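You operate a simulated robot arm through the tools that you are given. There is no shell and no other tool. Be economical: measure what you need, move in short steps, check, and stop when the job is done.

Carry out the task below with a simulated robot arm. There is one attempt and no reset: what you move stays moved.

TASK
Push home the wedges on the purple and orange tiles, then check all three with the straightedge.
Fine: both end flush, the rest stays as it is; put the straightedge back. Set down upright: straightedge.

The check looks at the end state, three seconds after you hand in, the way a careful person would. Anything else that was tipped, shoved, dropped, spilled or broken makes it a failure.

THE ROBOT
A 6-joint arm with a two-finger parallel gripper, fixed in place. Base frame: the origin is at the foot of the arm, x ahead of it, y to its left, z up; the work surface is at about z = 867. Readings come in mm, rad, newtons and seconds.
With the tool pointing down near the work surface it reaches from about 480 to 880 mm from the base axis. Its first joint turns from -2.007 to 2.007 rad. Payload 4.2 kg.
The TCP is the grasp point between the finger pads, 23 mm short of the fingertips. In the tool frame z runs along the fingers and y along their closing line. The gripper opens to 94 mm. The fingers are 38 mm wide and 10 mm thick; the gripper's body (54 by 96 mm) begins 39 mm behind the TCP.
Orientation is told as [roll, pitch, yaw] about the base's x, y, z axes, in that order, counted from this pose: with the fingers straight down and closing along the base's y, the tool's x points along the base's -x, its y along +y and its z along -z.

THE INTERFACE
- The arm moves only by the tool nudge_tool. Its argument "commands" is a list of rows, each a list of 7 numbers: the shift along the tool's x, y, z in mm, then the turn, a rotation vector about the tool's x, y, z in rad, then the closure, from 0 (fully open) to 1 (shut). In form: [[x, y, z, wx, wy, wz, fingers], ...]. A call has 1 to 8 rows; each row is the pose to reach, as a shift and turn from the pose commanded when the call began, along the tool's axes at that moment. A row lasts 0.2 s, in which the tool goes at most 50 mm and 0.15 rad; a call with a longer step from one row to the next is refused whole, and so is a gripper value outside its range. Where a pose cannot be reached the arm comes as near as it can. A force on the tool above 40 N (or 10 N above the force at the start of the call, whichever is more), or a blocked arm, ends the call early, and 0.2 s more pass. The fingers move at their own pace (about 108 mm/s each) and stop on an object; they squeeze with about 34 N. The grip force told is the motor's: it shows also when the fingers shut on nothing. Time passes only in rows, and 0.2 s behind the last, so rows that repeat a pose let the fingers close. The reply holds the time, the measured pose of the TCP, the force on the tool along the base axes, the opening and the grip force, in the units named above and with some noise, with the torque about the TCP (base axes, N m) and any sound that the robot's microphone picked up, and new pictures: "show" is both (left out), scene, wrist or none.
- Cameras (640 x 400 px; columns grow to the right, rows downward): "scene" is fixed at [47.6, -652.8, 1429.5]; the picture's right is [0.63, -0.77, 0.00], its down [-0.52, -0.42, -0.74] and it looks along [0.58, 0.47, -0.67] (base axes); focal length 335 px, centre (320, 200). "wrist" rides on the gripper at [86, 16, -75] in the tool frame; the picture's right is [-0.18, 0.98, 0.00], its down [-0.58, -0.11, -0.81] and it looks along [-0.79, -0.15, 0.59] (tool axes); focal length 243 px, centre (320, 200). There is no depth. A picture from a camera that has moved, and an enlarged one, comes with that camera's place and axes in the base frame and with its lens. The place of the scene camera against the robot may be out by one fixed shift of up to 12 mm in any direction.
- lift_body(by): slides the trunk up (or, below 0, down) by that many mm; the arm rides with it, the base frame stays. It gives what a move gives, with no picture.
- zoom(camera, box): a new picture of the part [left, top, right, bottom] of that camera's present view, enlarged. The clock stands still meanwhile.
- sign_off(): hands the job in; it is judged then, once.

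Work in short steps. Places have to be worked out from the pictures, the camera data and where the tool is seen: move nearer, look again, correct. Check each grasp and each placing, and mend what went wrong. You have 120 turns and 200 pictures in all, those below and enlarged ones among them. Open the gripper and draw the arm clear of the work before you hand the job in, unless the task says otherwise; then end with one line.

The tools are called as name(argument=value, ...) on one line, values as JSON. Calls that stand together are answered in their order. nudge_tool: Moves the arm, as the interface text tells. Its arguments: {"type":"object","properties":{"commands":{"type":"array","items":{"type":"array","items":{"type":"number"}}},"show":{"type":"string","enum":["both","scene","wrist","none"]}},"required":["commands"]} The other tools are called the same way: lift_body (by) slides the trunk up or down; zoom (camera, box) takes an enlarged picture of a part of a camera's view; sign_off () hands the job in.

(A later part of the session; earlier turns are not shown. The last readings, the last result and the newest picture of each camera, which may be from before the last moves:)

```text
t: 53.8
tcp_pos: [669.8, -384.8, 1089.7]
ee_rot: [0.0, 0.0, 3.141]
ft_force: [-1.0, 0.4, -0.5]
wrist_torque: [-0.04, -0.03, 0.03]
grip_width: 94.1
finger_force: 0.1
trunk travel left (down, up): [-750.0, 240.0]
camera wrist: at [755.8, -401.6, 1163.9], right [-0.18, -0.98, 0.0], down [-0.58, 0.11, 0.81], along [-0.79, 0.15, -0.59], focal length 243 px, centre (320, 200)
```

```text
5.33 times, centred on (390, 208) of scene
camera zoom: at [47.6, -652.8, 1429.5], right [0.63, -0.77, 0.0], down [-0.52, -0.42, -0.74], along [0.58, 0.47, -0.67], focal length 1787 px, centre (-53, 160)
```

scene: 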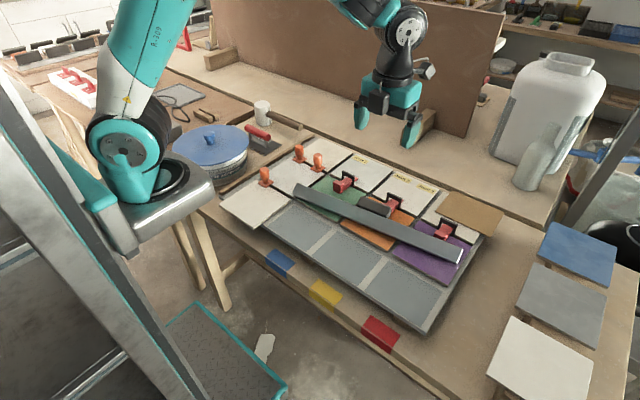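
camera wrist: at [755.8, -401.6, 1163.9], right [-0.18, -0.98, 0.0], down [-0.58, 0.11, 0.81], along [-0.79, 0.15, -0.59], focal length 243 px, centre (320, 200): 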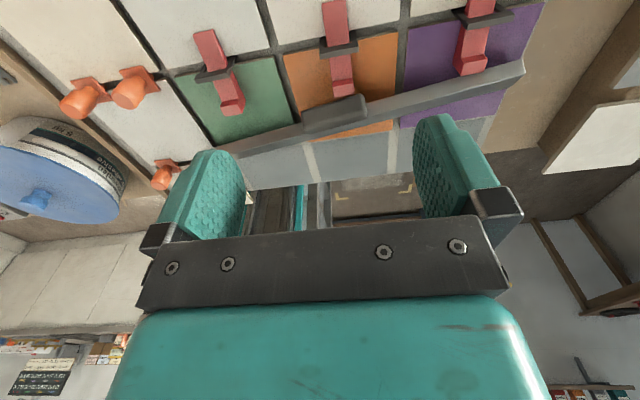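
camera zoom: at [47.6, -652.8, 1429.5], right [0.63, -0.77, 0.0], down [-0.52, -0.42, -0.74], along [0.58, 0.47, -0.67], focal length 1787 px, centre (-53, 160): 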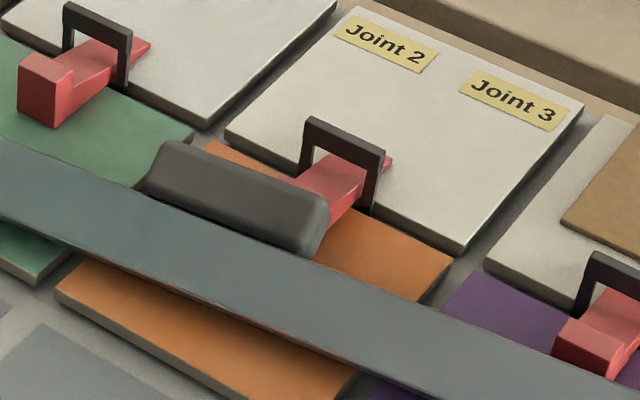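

Comparing the views, the bar isn't flat: it seems to lean over towards +x with its block propped against the orange wedge head. I turn to yaw -90° for an end-on view along the bar to measure the lean.

nudge_tool(commands=[[-14, -25, 0, 0, 0, -0.14, 0], [-28, -50, 0, 0, 0, -0.28, 0], [-42, -75, 0, 0, 0, -0.42, 0], [-56, -100, 0, 0, 0, -0.56, 0], [-70, -125, 0, 0, 0, -0.7, 0], [-84, -150, 0, 0, 0, -0.84, 0], [-98, -175, 20, 0, 0, -0.98, 0], [-110, -200, 40, 0, 0, -1.12, 0]], show="none")

nudge_tool(commands=[[0, 0, 15, 0, 0, -0.14, 0], [0, 0, 30, 0, 0, -0.28, 0], [0, 0, 40, 0, 0, -0.42, 0], [0, 0, 40, 0, 0, -0.4508, 0]], show="wrist")

zoom(camera="wrist", box=[160, 0, 416, 160])

```text
t: 55.6
tcp_pos: [561.7, -183.9, 1048.9]
ee_rot: [0.001, 0.0, -2.021]
ft_force: [0.2, -0.5, -0.1]
wrist_torque: [0.0, 0.02, 0.0]
grip_width: 94.1
finger_force: 0.0
trunk travel left (down, up): [-750.0, 240.0]
```

```text
t: 56.6
tcp_pos: [562.3, -185.2, 1008.5]
ee_rot: [0.001, -0.001, -1.568]
ft_force: [-0.2, 0.0, -0.4]
wrist_torque: [-0.02, 0.01, 0.03]
grip_width: 94.1
finger_force: 0.0
trunk travel left (down, up): [-750.0, 240.0]
camera wrist: at [577.5, -98.5, 1082.4], right [0.98, -0.18, 0.0], down [-0.11, -0.58, 0.81], along [-0.15, -0.79, -0.59], focal length 243 px, centre (320, 200)
```

wrist: 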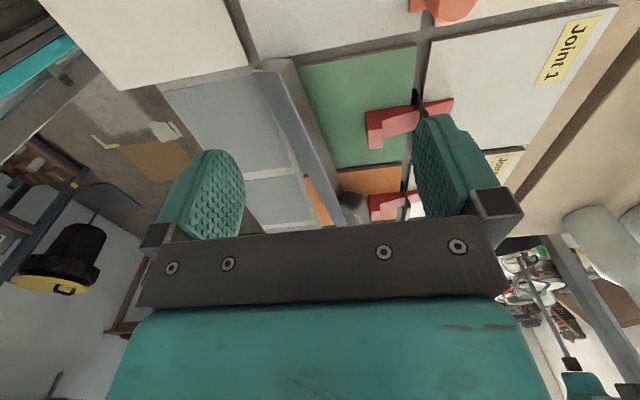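

```text
2.50 times, centred on (288, 80) of wrist
camera zoom: at [577.5, -98.5, 1082.4], right [0.98, -0.18, 0.0], down [-0.11, -0.58, 0.81], along [-0.15, -0.79, -0.59], focal length 606 px, centre (400, 500)
```

zoom: 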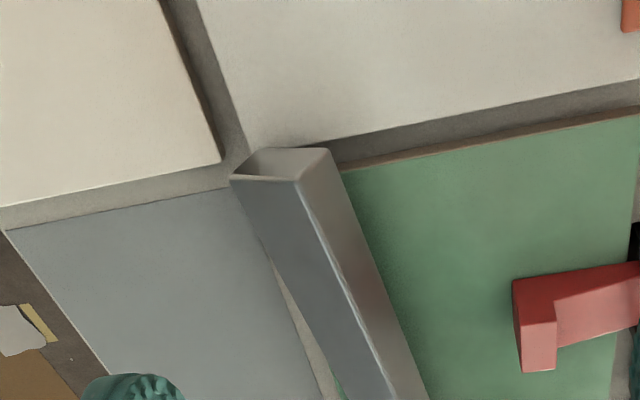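

End-on, the bar lies tilted only about 27° above flat, with the block's far edge resting on the orange wedge head. I'll grip the block by its ends (centre ≈(574,-383,900), bar yaw ≈0.137) with the tool at yaw ≈π+0.137, so I move above it.

nudge_tool(commands=[[-25, 2, 0, 0, 0, 0.14, 0], [-50, 4, 0, 0, 0, 0.28, 0], [-75, 6, 0, 0, 0, 0.42, 0], [-100, 8, 0, 0, 0, 0.56, 0], [-125, 10, 0, 0, 0, 0.7, 0], [-150, 11, 0, 0, 0, 0.84, 0], [-175, 12, 0, 0, 0, 0.98, 0], [-198, 12, 0, 0, 0, 1.12, 0]], show="none")

nudge_tool(commands=[[0, 0, 12, 0, 0, 0.14, 0], [0, 0, 24, 0, 0, 0.28, 0], [0, 0, 36, 0, 0, 0.314, 0], [0, 0, 40, 0, 0, 0.314, 0]], show="both")

zoom(camera="wrist", box=[140, 40, 500, 240])

zoom(camera="scene", box=[320, 140, 464, 230])

```text
t: 58.4
tcp_pos: [571.9, -383.8, 1008.4]
ee_rot: [-0.001, 0.001, -2.693]
ft_force: [-0.4, 0.2, 0.0]
wrist_torque: [-0.01, -0.02, 0.0]
grip_width: 94.1
finger_force: 0.2
trunk travel left (down, up): [-750.0, 240.0]
```

```text
t: 59.4
tcp_pos: [571.5, -383.5, 968.9]
ee_rot: [0.0, 0.001, -3.007]
ft_force: [-0.5, 1.2, 0.0]
wrist_torque: [0.02, 0.01, -0.01]
grip_width: 93.9
finger_force: 0.1
trunk travel left (down, up): [-750.0, 240.0]
camera wrist: at [660.3, -387.6, 1041.8], right [-0.05, -1.0, 0.0], down [-0.59, 0.03, 0.81], along [-0.81, 0.04, -0.59], focal length 243 px, centre (320, 200)
```

scene: 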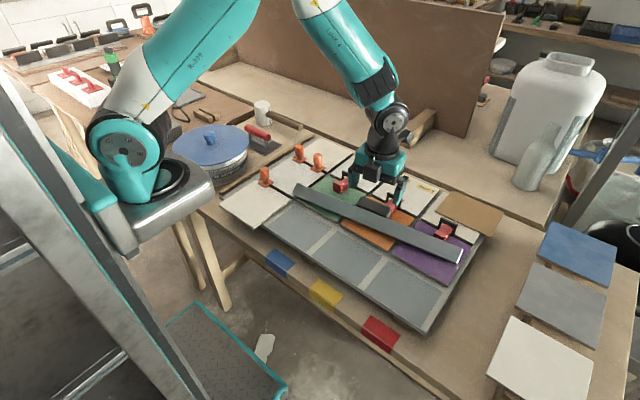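
wrist: 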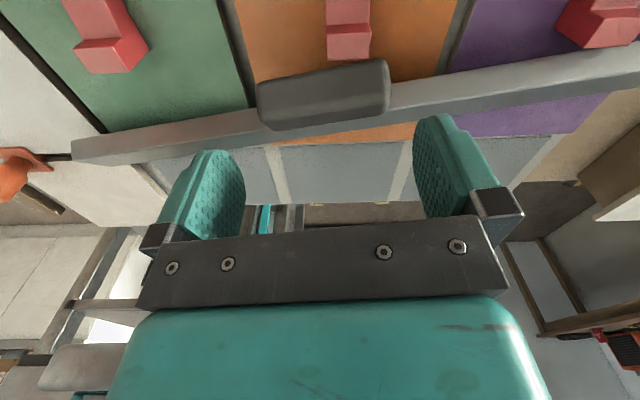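

```text
1.78 times, centred on (320, 140) of wrist
camera zoom: at [660.3, -387.6, 1041.8], right [-0.05, -1.0, 0.0], down [-0.59, 0.03, 0.81], along [-0.81, 0.04, -0.59], focal length 431 px, centre (320, 307)
```

zoom: 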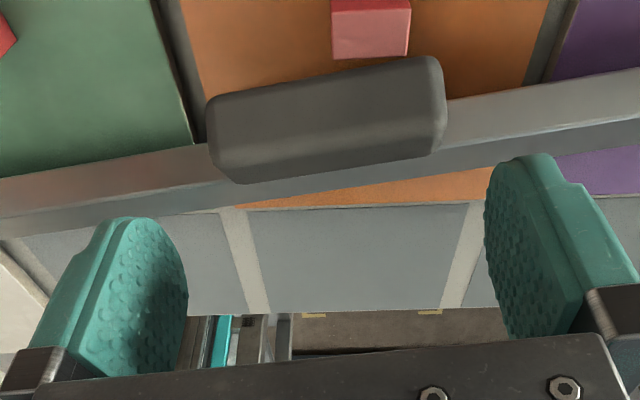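

```text
4.44 times, centred on (392, 185) of scene
camera zoom: at [47.6, -652.8, 1429.5], right [0.63, -0.77, 0.0], down [-0.52, -0.42, -0.74], along [0.58, 0.47, -0.67], focal length 1489 px, centre (0, 267)
```

zoom: 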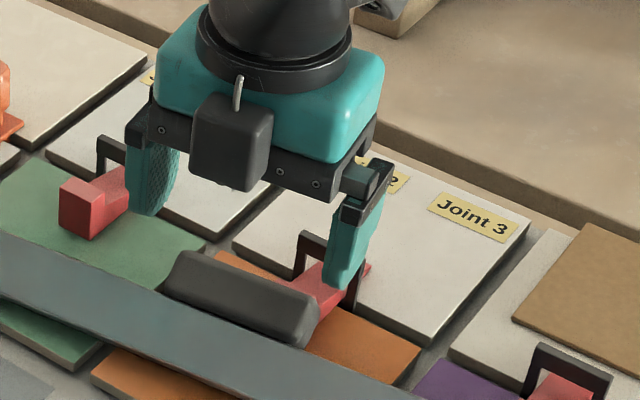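

The block is centred near (577,-385,905). To keep the fingertips off the bar's top edge I aim slightly beyond centre, at x≈582, and descend in stages.

nudge_tool(commands=[[10.2, 2.9, 0, 0, 0, 0, 0], [10.2, 2.9, 20, 0, 0, 0, 0], [10.2, 2.9, 36, 0, 0, 0, 0]], show="wrist")

zoom(camera="wrist", box=[140, 0, 500, 225])

zoom(camera="scene", box=[320, 150, 464, 240])

```text
t: 60.2
tcp_pos: [583.9, -384.0, 931.0]
ee_rot: [0.0, -0.001, -3.006]
ft_force: [-1.3, -0.5, 0.0]
wrist_torque: [0.01, 0.01, -0.01]
grip_width: 94.1
finger_force: 0.0
trunk travel left (down, up): [-750.0, 240.0]
camera wrist: at [671.5, -388.2, 1006.2], right [-0.05, -1.0, 0.0], down [-0.59, 0.03, 0.81], along [-0.81, 0.04, -0.59], focal length 243 px, centre (320, 200)
```

wrist: 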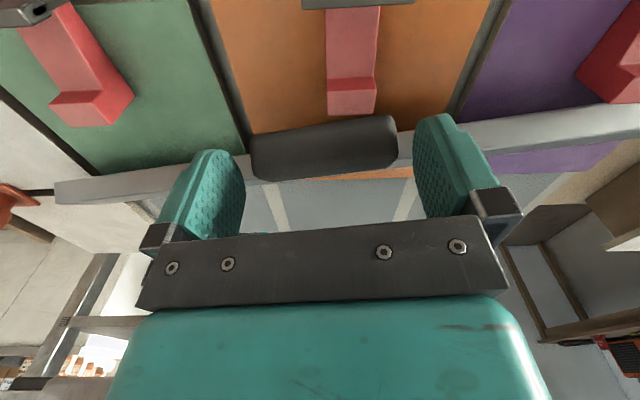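

```text
1.78 times, centred on (320, 112) of wrist
camera zoom: at [671.5, -388.2, 1006.2], right [-0.05, -1.0, 0.0], down [-0.59, 0.03, 0.81], along [-0.81, 0.04, -0.59], focal length 431 px, centre (320, 356)
```

zoom: 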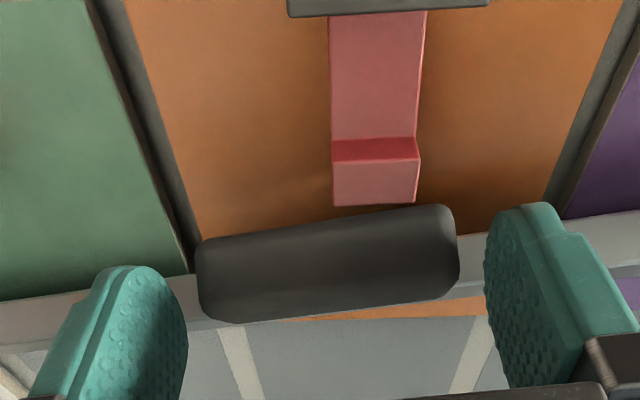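

```text
4.44 times, centred on (392, 195) of scene
camera zoom: at [47.6, -652.8, 1429.5], right [0.63, -0.77, 0.0], down [-0.52, -0.42, -0.74], along [0.58, 0.47, -0.67], focal length 1489 px, centre (0, 222)
```

zoom: 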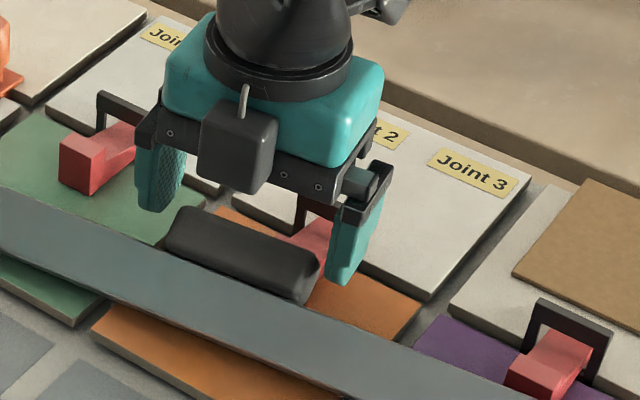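

Reconciling the views from both sides puts the tile tops nearer z≈867. The block's centre is ≈(580,-384.5,904), with the bar leaning about 45°. The fingers clear the bar and head, so I descend 25 mm and check.

nudge_tool(commands=[[-1, 0, 10, 0, 0, 0, 0], [-2, 0, 18, 0, 0, 0, 0], [-2, 0, 25, 0, 0, 0, 0]], show="wrist")

zoom(camera="scene", box=[320, 160, 464, 250])

zoom(camera="wrist", box=[140, 30, 500, 255])

```text
t: 61.0
tcp_pos: [580.0, -384.0, 906.5]
ee_rot: [-0.001, 0.0, -3.005]
ft_force: [0.7, 0.2, 0.0]
wrist_torque: [-0.02, 0.0, -0.01]
grip_width: 94.2
finger_force: 0.0
trunk travel left (down, up): [-750.0, 240.0]
camera wrist: at [668.9, -388.8, 980.6], right [-0.05, -1.0, 0.0], down [-0.59, 0.03, 0.81], along [-0.81, 0.04, -0.59], focal length 243 px, centre (320, 200)
```

wrist: 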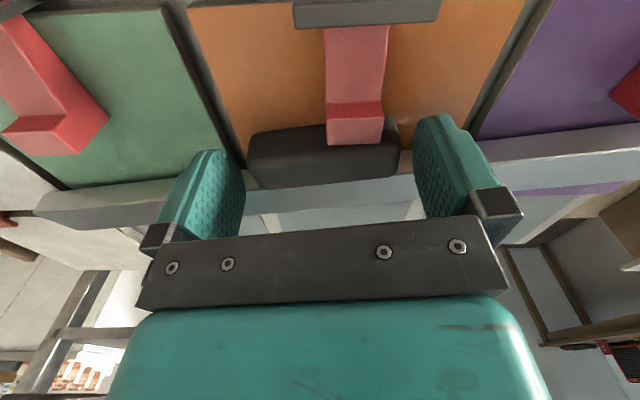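

```text
4.44 times, centred on (392, 205) of scene
camera zoom: at [47.6, -652.8, 1429.5], right [0.63, -0.77, 0.0], down [-0.52, -0.42, -0.74], along [0.58, 0.47, -0.67], focal length 1489 px, centre (0, 178)
```

zoom: 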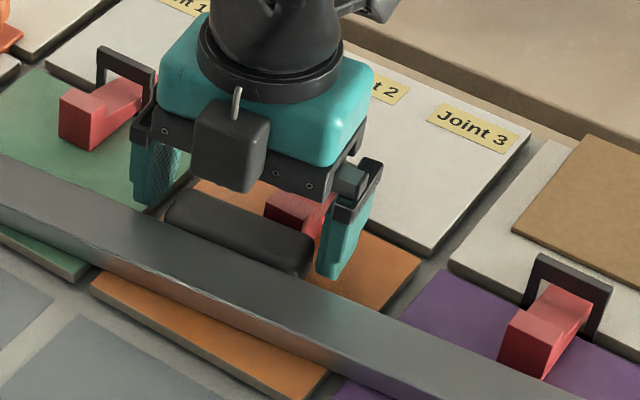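

```text
1.78 times, centred on (320, 142) of wrist
camera zoom: at [668.9, -388.8, 980.6], right [-0.05, -1.0, 0.0], down [-0.59, 0.03, 0.81], along [-0.81, 0.04, -0.59], focal length 431 px, centre (320, 302)
```

zoom: 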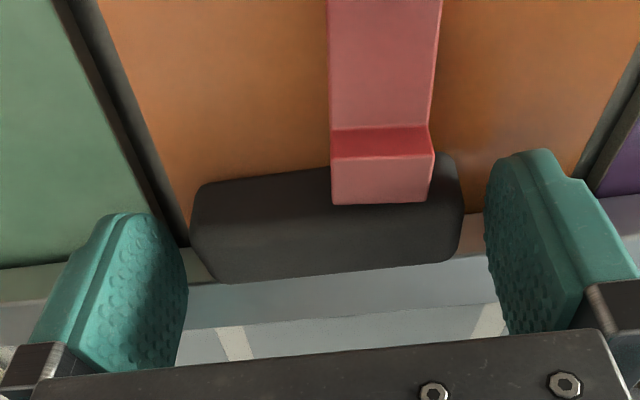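

The bar's appearance changed a little; I check whether it moved.

zoom(camera="scene", box=[280, 160, 488, 290])

```text
3.08 times, centred on (384, 225) of scene
camera zoom: at [47.6, -652.8, 1429.5], right [0.63, -0.77, 0.0], down [-0.52, -0.42, -0.74], along [0.58, 0.47, -0.67], focal length 1031 px, centre (123, 123)
```

zoom: 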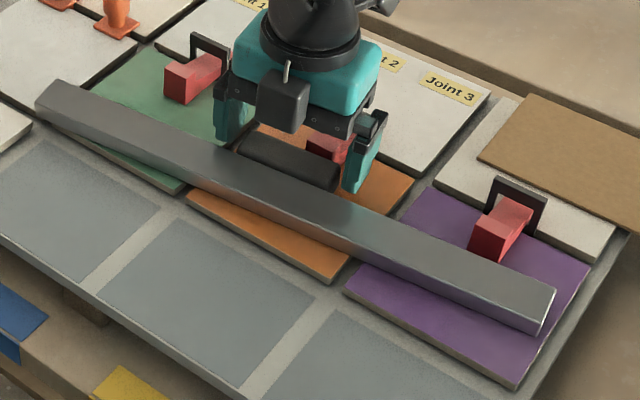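

The bar has settled flatter: its block slid off the head and now lies on the tile at about (576,-386), z≈880. I lower the fingers to tip z≈873 and close gently on the block ends.

nudge_tool(commands=[[0, 2, 4, 0, 0, 0, 0], [0, 2, 8, 0, 0, 0, 0], [0, 2, 10.5, 0, 0, 0, 0]], show="wrist")

zoom(camera="scene", box=[320, 160, 464, 250])

zoom(camera="wrist", box=[140, 30, 500, 255])

```text
t: 61.8
tcp_pos: [581.3, -386.5, 896.9]
ee_rot: [-0.001, 0.0, -3.005]
ft_force: [2.3, 0.9, 0.6]
wrist_torque: [0.03, -0.03, -0.03]
grip_width: 94.0
finger_force: 0.1
trunk travel left (down, up): [-750.0, 240.0]
camera wrist: at [669.8, -390.9, 970.6], right [-0.05, -1.0, 0.0], down [-0.59, 0.03, 0.81], along [-0.8, 0.04, -0.59], focal length 243 px, centre (320, 200)
```

wrist: 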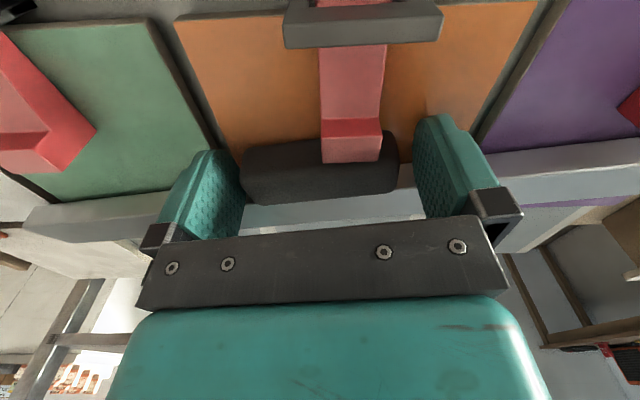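

```text
4.44 times, centred on (392, 205) of scene
camera zoom: at [47.6, -652.8, 1429.5], right [0.63, -0.77, 0.0], down [-0.52, -0.42, -0.74], along [0.58, 0.47, -0.67], focal length 1489 px, centre (0, 178)
```

zoom: 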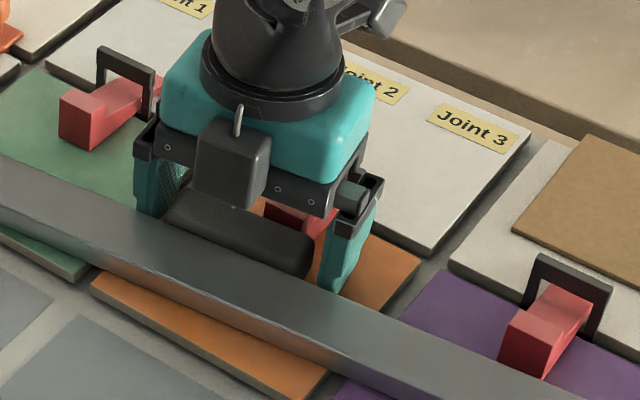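

```text
1.78 times, centred on (320, 142) of wrist
camera zoom: at [669.8, -390.9, 970.6], right [-0.05, -1.0, 0.0], down [-0.59, 0.03, 0.81], along [-0.8, 0.04, -0.59], focal length 431 px, centre (320, 302)
```

zoom: 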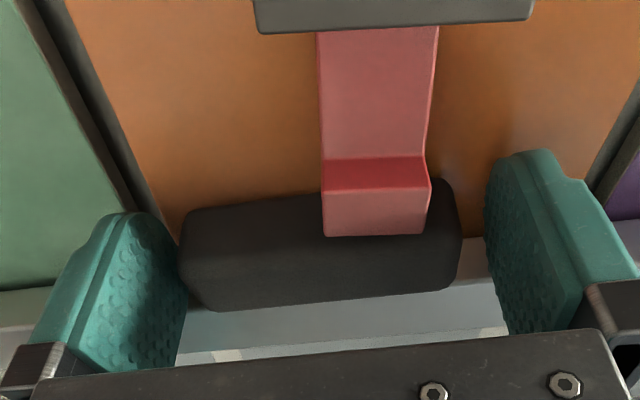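

The fingers flank the block ends. I close on it.

nudge_tool(commands=[[0, 0, 0, 0, 0, 0, 0.08], [0, 0, 0, 0, 0, 0, 0.14], [0, 0, 0, 0, 0, 0, 0.3], [0, 0, 0, 0, 0, 0, 1], [0, 0, 0, 0, 0, 0, 1]], show="wrist")

zoom(camera="scene", box=[280, 160, 488, 290])

```text
t: 63.0
tcp_pos: [580.9, -386.4, 895.5]
ee_rot: [0.0, 0.0, -3.007]
ft_force: [-0.4, 0.6, -0.3]
wrist_torque: [0.03, -0.03, 0.03]
grip_width: 80.3
finger_force: 34.0
trunk travel left (down, up): [-750.0, 240.0]
camera wrist: at [669.6, -390.8, 970.4], right [-0.05, -1.0, 0.0], down [-0.59, 0.03, 0.81], along [-0.81, 0.04, -0.59], focal length 243 px, centre (320, 200)
```

wrist: 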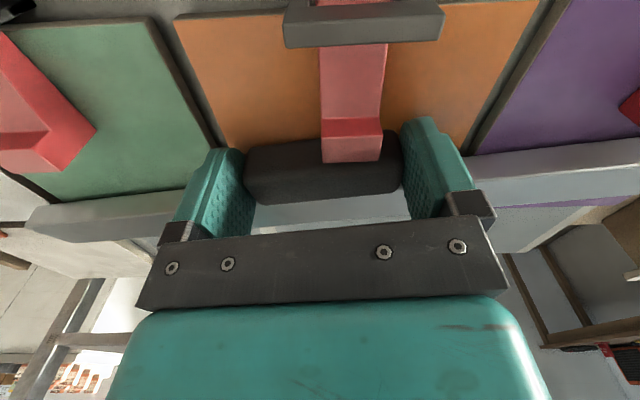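

```text
3.08 times, centred on (384, 225) of scene
camera zoom: at [47.6, -652.8, 1429.5], right [0.63, -0.77, 0.0], down [-0.52, -0.42, -0.74], along [0.58, 0.47, -0.67], focal length 1031 px, centre (123, 123)
```

zoom: 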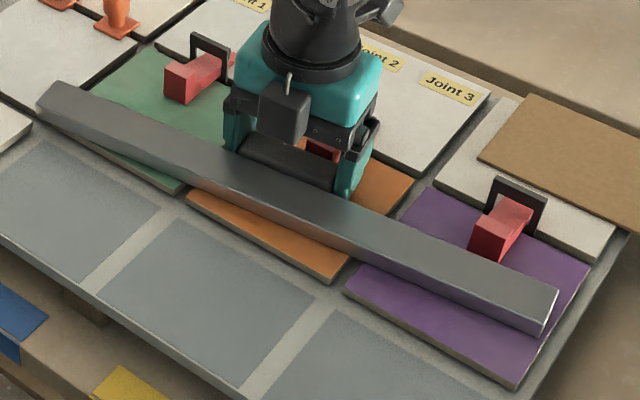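

Gripped at 80.3 mm. I lift slowly, drifting towards -x to stay clear of the wedge heads.

nudge_tool(commands=[[-2, 0, -3, 0, 0, 0, 1], [-5, 0, -8, 0, 0, 0, 1], [-10, 0, -15, 0, 0, 0, 1], [-16, 0, -24, 0, 0, 0, 1], [-22, 0, -34, 0, 0, 0, 1], [-28, 0, -46, 0, 0, 0, 1], [-34, 0, -58, 0, 0, 0, 1]], show="both")

zoom(camera="scene", box=[270, 130, 494, 270])

```text
t: 64.6
tcp_pos: [547.8, -391.1, 953.0]
ee_rot: [0.002, 0.0, -3.004]
ft_force: [0.3, -0.6, -2.0]
wrist_torque: [0.01, -0.09, -0.03]
grip_width: 79.7
finger_force: 34.1
trunk travel left (down, up): [-750.0, 240.0]
camera wrist: at [635.3, -394.9, 1027.7], right [-0.05, -1.0, 0.0], down [-0.59, 0.03, 0.81], along [-0.81, 0.04, -0.59], focal length 243 px, centre (320, 200)
```

scene: 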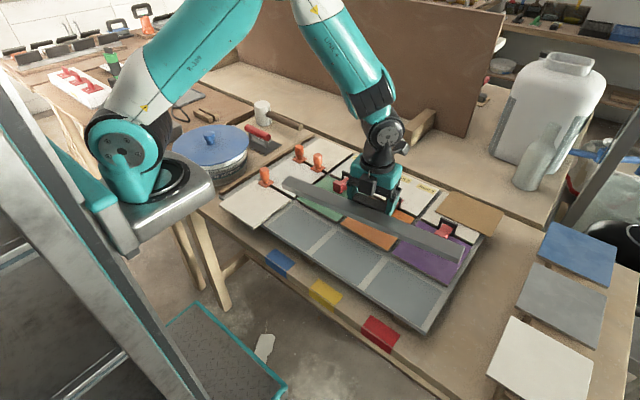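
wrist: 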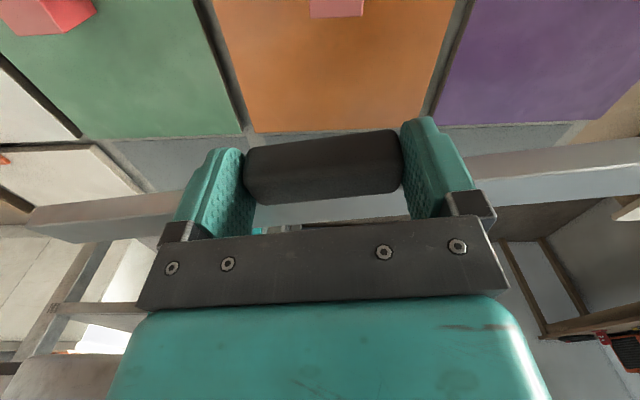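

```text
2.86 times, centred on (382, 200) of scene
camera zoom: at [47.6, -652.8, 1429.5], right [0.63, -0.77, 0.0], down [-0.52, -0.42, -0.74], along [0.58, 0.47, -0.67], focal length 957 px, centre (143, 200)
```

zoom: 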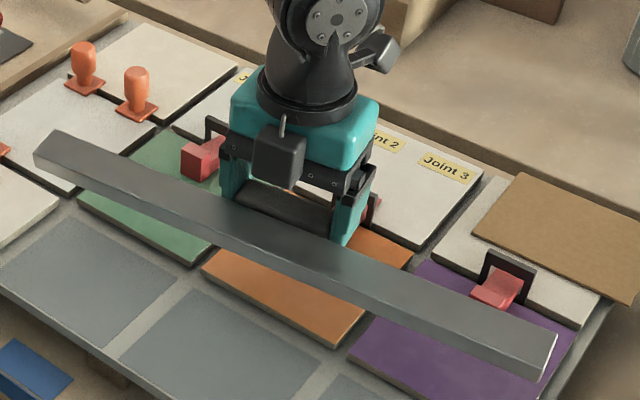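

It is held flat and steady. I start rolling it upright about the closing line (+wy), slowly, while rising.

nudge_tool(commands=[[0, 0, -6, 0, 0.08, 0, 1], [0, 0, -12, 0, 0.16, 0, 1], [0, 0, -18, 0, 0.24, 0, 1], [0, 0, -24, 0, 0.32, 0, 1], [0, 0, -30, 0, 0.4, 0, 1], [0, 0, -36, 0, 0.48, 0, 1], [0, 0, -42, 0, 0.56, 0, 1], [0, 0, -48, 0, 0.64, 0, 1]], show="scene")

zoom(camera="scene", box=[270, 110, 494, 250])

```text
t: 66.4
tcp_pos: [547.7, -389.9, 1002.7]
ee_rot: [0.0, 0.643, -3.005]
ft_force: [0.0, 0.6, -2.7]
wrist_torque: [0.03, -0.03, -0.02]
grip_width: 79.5
finger_force: 33.9
trunk travel left (down, up): [-750.0, 240.0]
```

scene: 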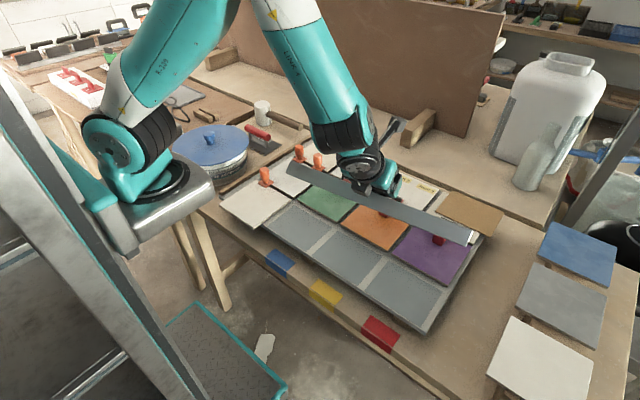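

```text
2.86 times, centred on (382, 180) of scene
camera zoom: at [47.6, -652.8, 1429.5], right [0.63, -0.77, 0.0], down [-0.52, -0.42, -0.74], along [0.58, 0.47, -0.67], focal length 957 px, centre (143, 257)
```

zoom: 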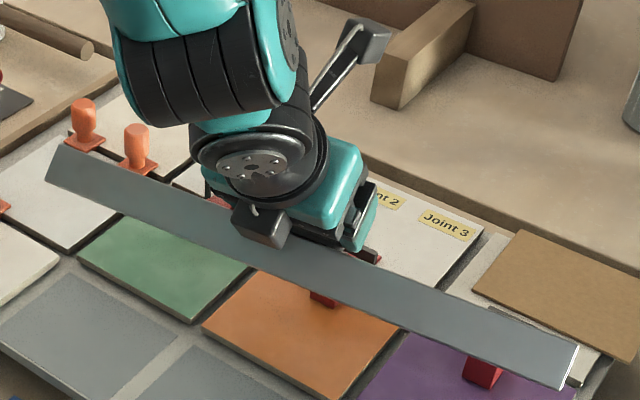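

That works. I continue rolling another 0.64 rad.

nudge_tool(commands=[[0, 0, 0, 0, 0.08, 0, 1], [0, 0, 0, 0, 0.16, 0, 1], [0, 0, 0, 0, 0.24, 0, 1], [0, 0, 0, 0, 0.32, 0, 1], [0, 0, 0, 0, 0.4, 0, 1], [0, 0, 0, 0, 0.48, 0, 1], [0, 0, 0, 0, 0.56, 0, 1], [0, 0, 0, 0, 0.64, 0, 1]], show="both")

zoom(camera="scene", box=[270, 110, 494, 250])

```text
t: 68.2
tcp_pos: [545.9, -391.2, 1003.0]
ee_rot: [0.002, 1.281, -3.004]
ft_force: [-0.2, -0.5, -2.5]
wrist_torque: [-0.03, 0.04, -0.02]
grip_width: 79.8
finger_force: 34.2
trunk travel left (down, up): [-750.0, 240.0]
camera wrist: at [503.8, -413.6, 1106.6], right [0.08, -0.98, -0.18], down [-0.94, -0.02, -0.33], along [0.32, 0.19, -0.93], focal length 243 px, centre (320, 200)
```

scene: 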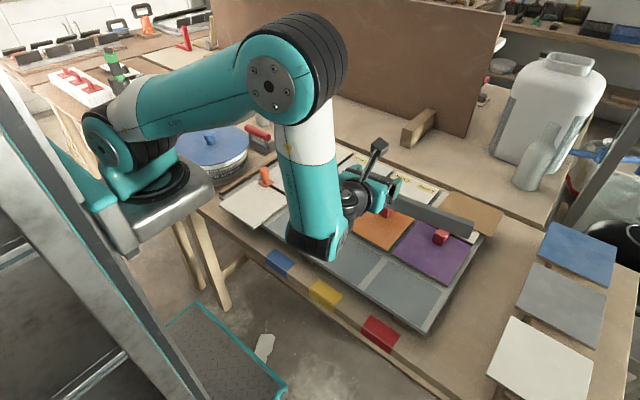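
wrist: 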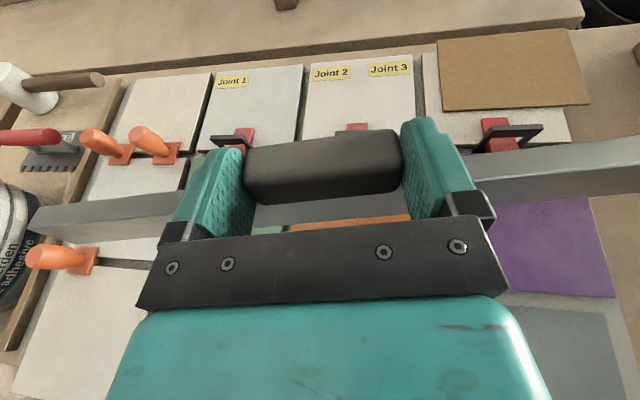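

```text
2.86 times, centred on (382, 180) of scene
camera zoom: at [47.6, -652.8, 1429.5], right [0.63, -0.77, 0.0], down [-0.52, -0.42, -0.74], along [0.58, 0.47, -0.67], focal length 957 px, centre (143, 257)
```

zoom: 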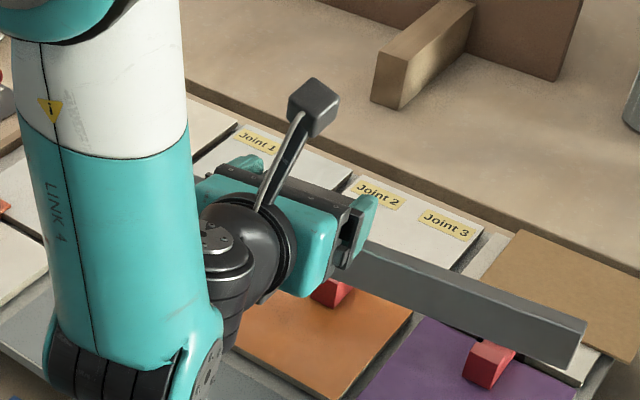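

The bar now looks nearly upright. I zoom in on its end to judge the lean.

zoom(camera="scene", box=[432, 195, 496, 260])

zoom(camera="wrist", box=[0, 100, 640, 260])

```text
6.15 times, centred on (464, 228) of scene
camera zoom: at [47.6, -652.8, 1429.5], right [0.63, -0.77, 0.0], down [-0.52, -0.42, -0.74], along [0.58, 0.47, -0.67], focal length 2062 px, centre (-566, 31)
```

zoom: 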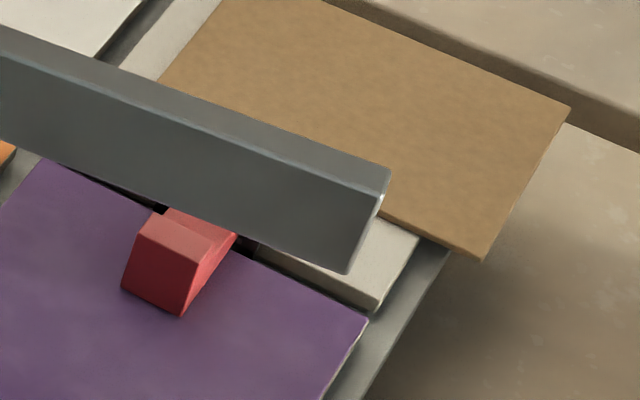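

```text
1.00 times, centred on (320, 180) of wrist (not enlarged: the box is as wide or as high as the picture)
camera zoom: at [503.8, -413.6, 1106.6], right [0.08, -0.98, -0.18], down [-0.94, -0.02, -0.33], along [0.32, 0.19, -0.93], focal length 243 px, centre (320, 220)
```

zoom: 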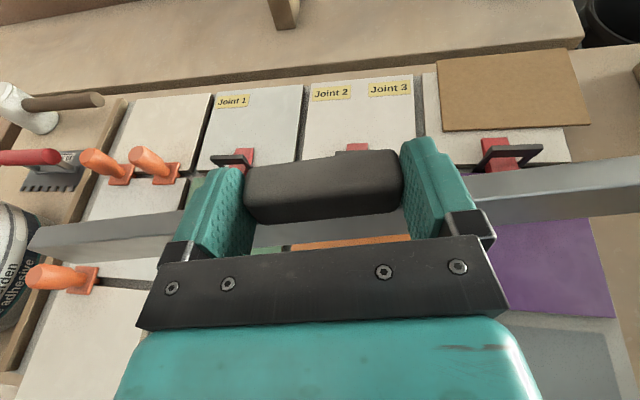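

By my estimate about 5 to 10° of lean remains. I square the bar to the y axis (−0.136 rad about base z) and add a little more pitch, staying high.

nudge_tool(commands=[[0, 0, 0, -0.045, 0, 0.013, 1], [0, 0, 0, -0.09, 0, 0.026, 1], [0, 0, 0, -0.13, 0, 0.039, 1], [0, 0, 0, -0.13, 0, 0.039, 1]], show="none")

nudge_tool(commands=[[0, 0, 0, 0, 0.04, 0, 1], [0, 0, 0, 0, 0.08, 0, 1], [0, 0, 0, 0, 0.08, 0, 1]], show="both")

zoom(camera="scene", box=[402, 175, 498, 260])

```text
t: 69.2
tcp_pos: [547.1, -392.6, 1002.3]
ee_rot: [-0.002, 1.278, 3.14]
ft_force: [0.2, 0.7, -2.3]
wrist_torque: [-0.01, 0.03, -0.01]
grip_width: 80.1
finger_force: 33.9
trunk travel left (down, up): [-750.0, 240.0]
```

```text
t: 70.0
tcp_pos: [546.8, -392.2, 1003.4]
ee_rot: [-0.001, 1.359, -3.139]
ft_force: [-0.3, -0.3, -2.7]
wrist_torque: [-0.03, 0.05, -0.02]
grip_width: 79.8
finger_force: 34.1
trunk travel left (down, up): [-750.0, 240.0]
camera wrist: at [492.5, -407.2, 1102.3], right [-0.04, -0.98, -0.18], down [-0.91, 0.11, -0.4], along [0.41, 0.15, -0.9], focal length 243 px, centre (320, 200)
```

scene: 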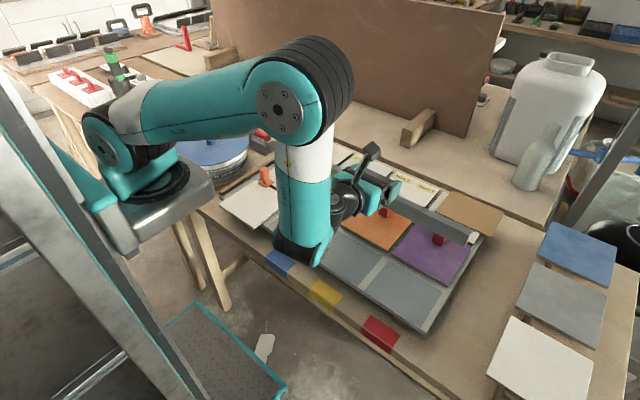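
wrist: 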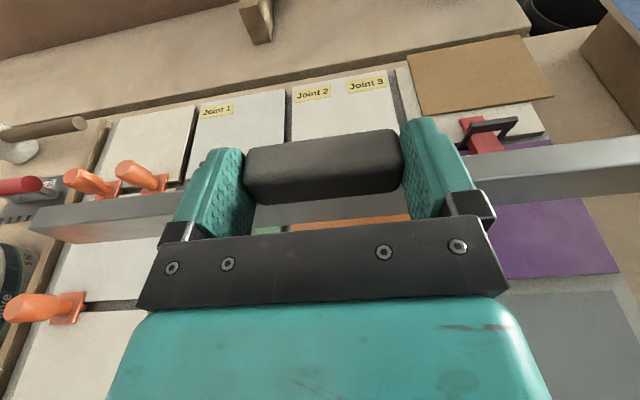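

```text
4.71 times, centred on (450, 218) of scene
camera zoom: at [47.6, -652.8, 1429.5], right [0.63, -0.77, 0.0], down [-0.52, -0.42, -0.74], along [0.58, 0.47, -0.67], focal length 1577 px, centre (-292, 118)
```

zoom: 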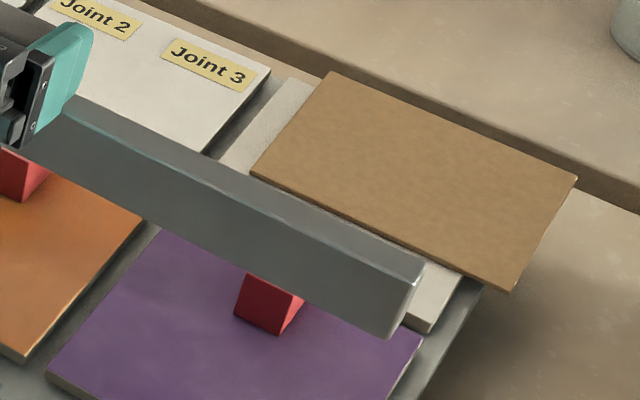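

The bar is aligned and near vertical. I lower 40 mm and shift 14 mm back, keeping an eye on the wrist's clearance to the bench.

nudge_tool(commands=[[-11, 0, -1.5, 0, 0, 0, 1], [-22, 0, -3, 0, 0, 0, 1], [-32, 0, -4.5, 0, 0, 0, 1], [-42, 0, -5.3, 0, 0, 0, 1]], show="scene")

zoom(camera="scene", box=[220, 130, 500, 305])

```text
t: 71.0
tcp_pos: [532.5, -393.2, 963.6]
ee_rot: [0.001, 1.36, -3.141]
ft_force: [0.0, 0.4, -3.1]
wrist_torque: [0.01, 0.01, 0.03]
grip_width: 79.8
finger_force: 34.0
trunk travel left (down, up): [-750.0, 240.0]
```

scene: 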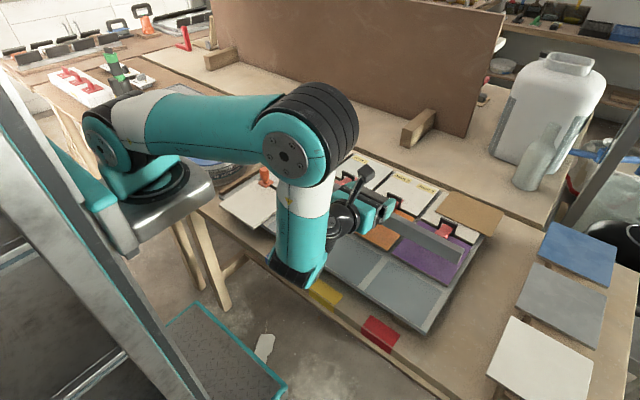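

```text
2.29 times, centred on (360, 218) of scene
camera zoom: at [47.6, -652.8, 1429.5], right [0.63, -0.77, 0.0], down [-0.52, -0.42, -0.74], along [0.58, 0.47, -0.67], focal length 766 px, centre (229, 160)
```

zoom: 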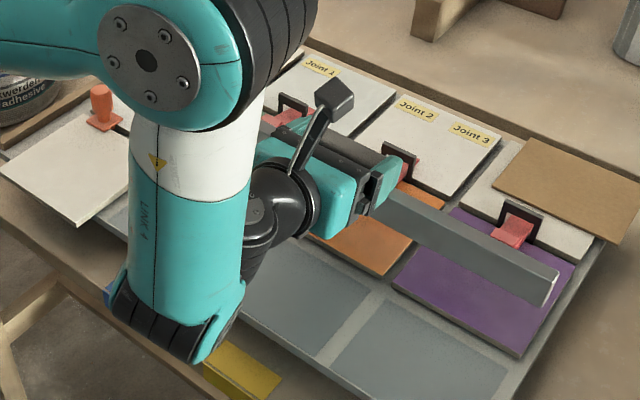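

From the image fit the bar is upright at pitch ≈1.36, but the wrist would come too near the bench. I relax the pitch to 1.22 (about 8° of lean, well inside its tipping angle), which lifts the wrist, and then lower further.

nudge_tool(commands=[[0, 0, 0, 0, -0.05, 0, 1], [0, 0, 0, 0, -0.1, 0, 1], [0, 0, 0, 0, -0.13, 0, 1], [0, 0, 0, 0, -0.13, 0, 1]], show="none")

nudge_tool(commands=[[-10, 0, 3.5, 0, 0, 0, 1], [-19, 0, 6.8, 0, 0, 0, 1], [-26, 0, 9.4, 0, 0, 0, 1]], show="both")

zoom(camera="scene", box=[220, 130, 500, 305])

```text
t: 72.0
tcp_pos: [533.3, -392.2, 961.6]
ee_rot: [-0.001, 1.229, 3.141]
ft_force: [-0.2, -1.0, -2.8]
wrist_torque: [-0.05, 0.02, 0.02]
grip_width: 79.7
finger_force: 34.0
trunk travel left (down, up): [-750.0, 240.0]
```

```text
t: 72.8
tcp_pos: [534.2, -390.5, 933.4]
ee_rot: [-0.002, 1.231, 3.142]
ft_force: [-0.7, 0.4, -2.7]
wrist_torque: [0.01, -0.03, 0.02]
grip_width: 79.8
finger_force: 33.9
trunk travel left (down, up): [-750.0, 240.0]
camera wrist: at [492.5, -407.2, 1040.5], right [-0.06, -0.98, -0.17], down [-0.95, 0.11, -0.28], along [0.29, 0.15, -0.94], focal length 243 px, centre (320, 200)
```

scene: 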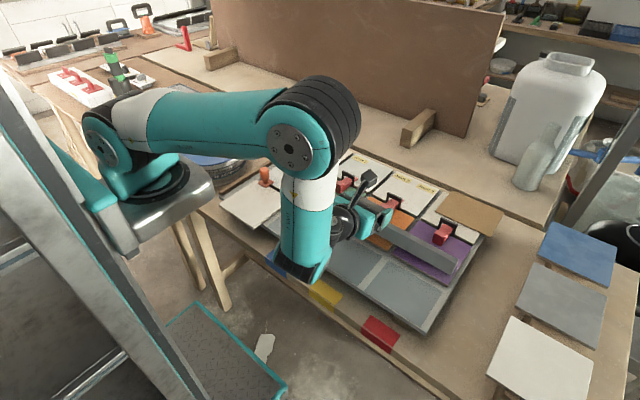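
wrist: 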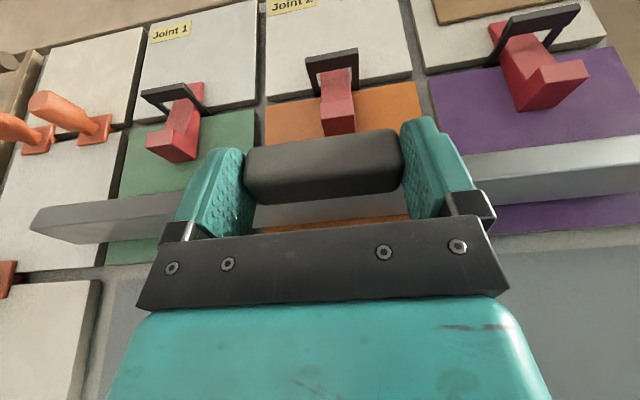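

```text
2.29 times, centred on (360, 218) of scene
camera zoom: at [47.6, -652.8, 1429.5], right [0.63, -0.77, 0.0], down [-0.52, -0.42, -0.74], along [0.58, 0.47, -0.67], focal length 766 px, centre (229, 160)
```

zoom: 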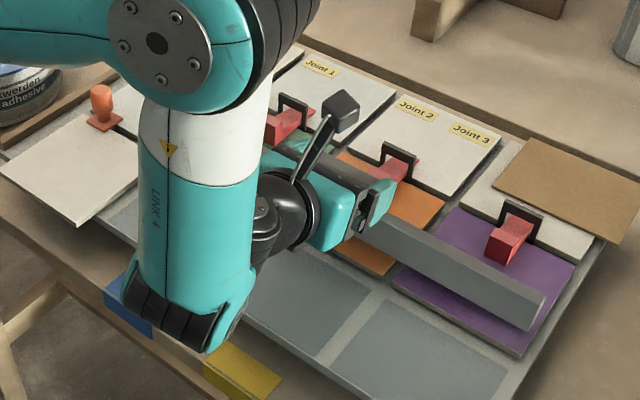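

The wrist is clear of the bench and the bar is just above the tiles. I lower in small steps until contact.

nudge_tool(commands=[[-2.8, 0, 1, 0, 0, 0, 1], [-5.6, 0, 2, 0, 0, 0, 1], [-8, 0, 2.9, 0, 0, 0, 1]], show="none")

nudge_tool(commands=[[-1.4, 0, 0.5, 0, 0, 0, 1], [-2.8, 0, 1, 0, 0, 0, 1]], show="none")

```text
t: 73.6
tcp_pos: [533.7, -390.1, 926.7]
ee_rot: [0.006, 1.233, -3.136]
ft_force: [1.7, 1.1, 2.6]
wrist_torque: [-0.69, -0.1, 0.15]
grip_width: 79.9
finger_force: 33.9
trunk travel left (down, up): [-750.0, 240.0]
```

```text
t: 74.2
tcp_pos: [533.3, -392.2, 927.6]
ee_rot: [-0.001, 1.235, 3.139]
ft_force: [-3.2, 1.9, 30.1]
wrist_torque: [-0.02, -0.07, -0.09]
grip_width: 79.5
finger_force: 33.8
trunk travel left (down, up): [-750.0, 240.0]
```

Firm contact at TCP z≈927. I ease back up 2.5 mm so it's only just resting, and look.

nudge_tool(commands=[[2.2, 0, -0.8, 0, 0, 0, 1], [2.2, 0, -0.8, 0, 0, 0, 1]], show="wrist")

zoom(camera="scene", box=[360, 180, 488, 280])

```text
t: 74.8
tcp_pos: [533.6, -392.3, 925.7]
ee_rot: [-0.003, 1.23, 3.141]
ft_force: [-1.1, 0.7, 16.2]
wrist_torque: [0.01, -0.06, -0.77]
grip_width: 79.8
finger_force: 34.0
trunk travel left (down, up): [-750.0, 240.0]
camera wrist: at [492.3, -407.4, 1032.2], right [-0.06, -0.98, -0.17], down [-0.95, 0.11, -0.28], along [0.29, 0.15, -0.94], focal length 243 px, centre (320, 200)
```

wrist: 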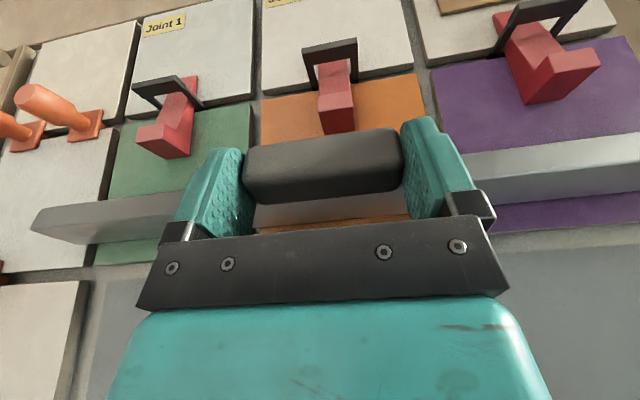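

```text
4.00 times, centred on (424, 230) of scene
camera zoom: at [47.6, -652.8, 1429.5], right [0.63, -0.77, 0.0], down [-0.52, -0.42, -0.74], along [0.58, 0.47, -0.67], focal length 1340 px, centre (-96, 80)
```

zoom: 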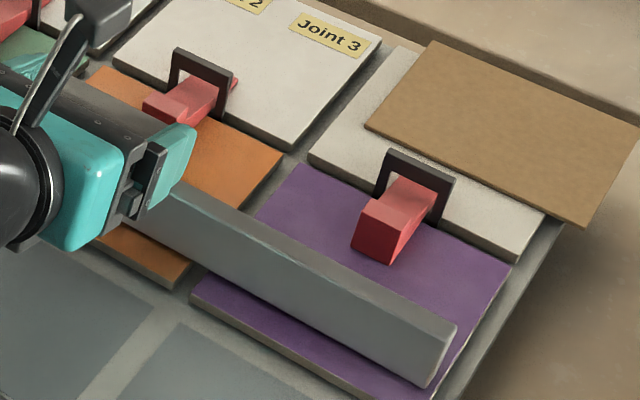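

It stands on its edge on the tiles. I take off the remaining load and then open slightly.

nudge_tool(commands=[[1.4, 0, -0.5, 0, 0, 0, 1], [1.4, 0, -0.5, 0, 0, 0, 1]], show="none")

```text
t: 75.4
tcp_pos: [534.2, -391.4, 926.6]
ee_rot: [0.0, 1.227, -3.14]
ft_force: [-0.3, -0.1, -0.7]
wrist_torque: [0.05, -0.02, -0.01]
grip_width: 79.5
finger_force: 33.5
trunk travel left (down, up): [-750.0, 240.0]
```

nudge_tool(commands=[[1.4, 0, -0.5, 0, 0, 0, 0.08], [1.4, 0, -0.5, 0, 0, 0, 0.0], [1.4, 0, -0.5, 0, 0, 0, 0.0]], show="both")

zoom(camera="scene", box=[360, 180, 488, 280])

```text
t: 76.2
tcp_pos: [534.7, -392.3, 929.9]
ee_rot: [-0.001, 1.232, 3.143]
ft_force: [0.1, -0.6, -0.1]
wrist_torque: [0.01, -0.01, -0.03]
grip_width: 94.0
finger_force: 0.1
trunk travel left (down, up): [-750.0, 240.0]
camera wrist: at [493.0, -407.8, 1035.3], right [-0.06, -0.98, -0.17], down [-0.95, 0.11, -0.28], along [0.29, 0.15, -0.94], focal length 243 px, centre (320, 200)
```

scene: 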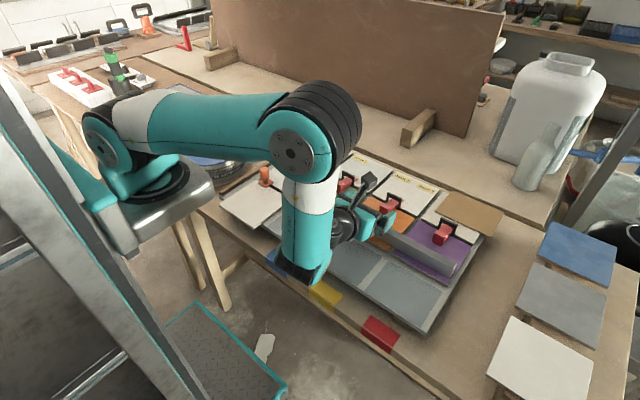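
wrist: 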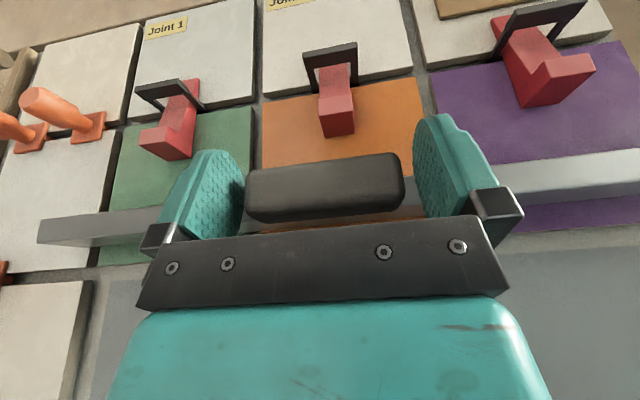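

```text
4.00 times, centred on (424, 230) of scene
camera zoom: at [47.6, -652.8, 1429.5], right [0.63, -0.77, 0.0], down [-0.52, -0.42, -0.74], along [0.58, 0.47, -0.67], focal length 1340 px, centre (-96, 80)
```

zoom: 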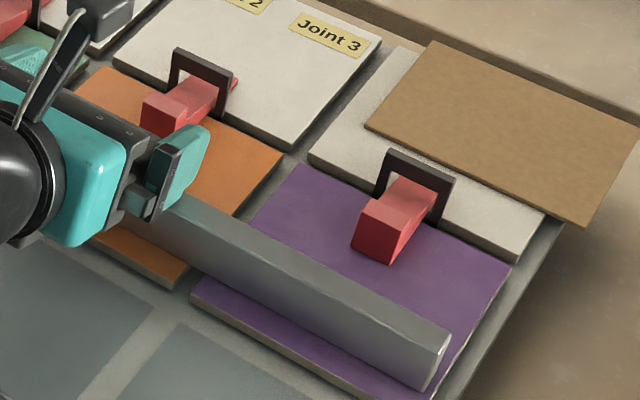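

It stands upright on its own. I back straight out along the tool axis.

nudge_tool(commands=[[0, 0, -6, 0, 0, 0, 0], [0, 0, -15, 0, 0, 0, 0], [0, 0, -27, 0, 0, 0, 0], [0, 0, -40, 0, 0, 0, 0], [6, 0, -55, 0, 0, 0, 0], [15, 0, -70, 0, 0, 0, 0]], show="wrist")

```text
t: 77.6
tcp_pos: [471.7, -392.5, 966.7]
ee_rot: [0.0, 1.227, -3.141]
ft_force: [1.1, 0.4, -0.3]
wrist_torque: [-0.03, 0.0, 0.01]
grip_width: 94.0
finger_force: 0.1
trunk travel left (down, up): [-750.0, 240.0]
camera wrist: at [430.9, -408.8, 1073.0], right [-0.06, -0.98, -0.17], down [-0.95, 0.11, -0.28], along [0.29, 0.15, -0.94], focal length 243 px, centre (320, 200)
```

wrist: 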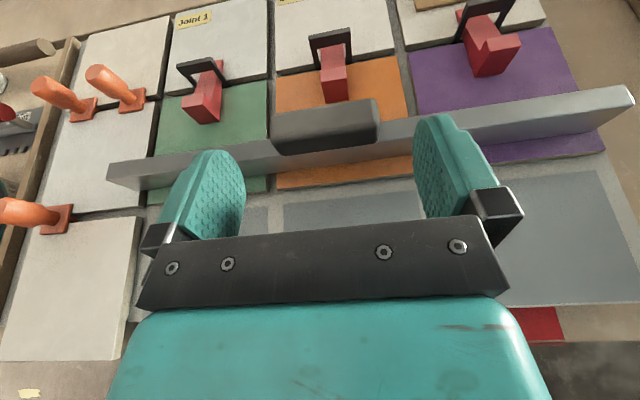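

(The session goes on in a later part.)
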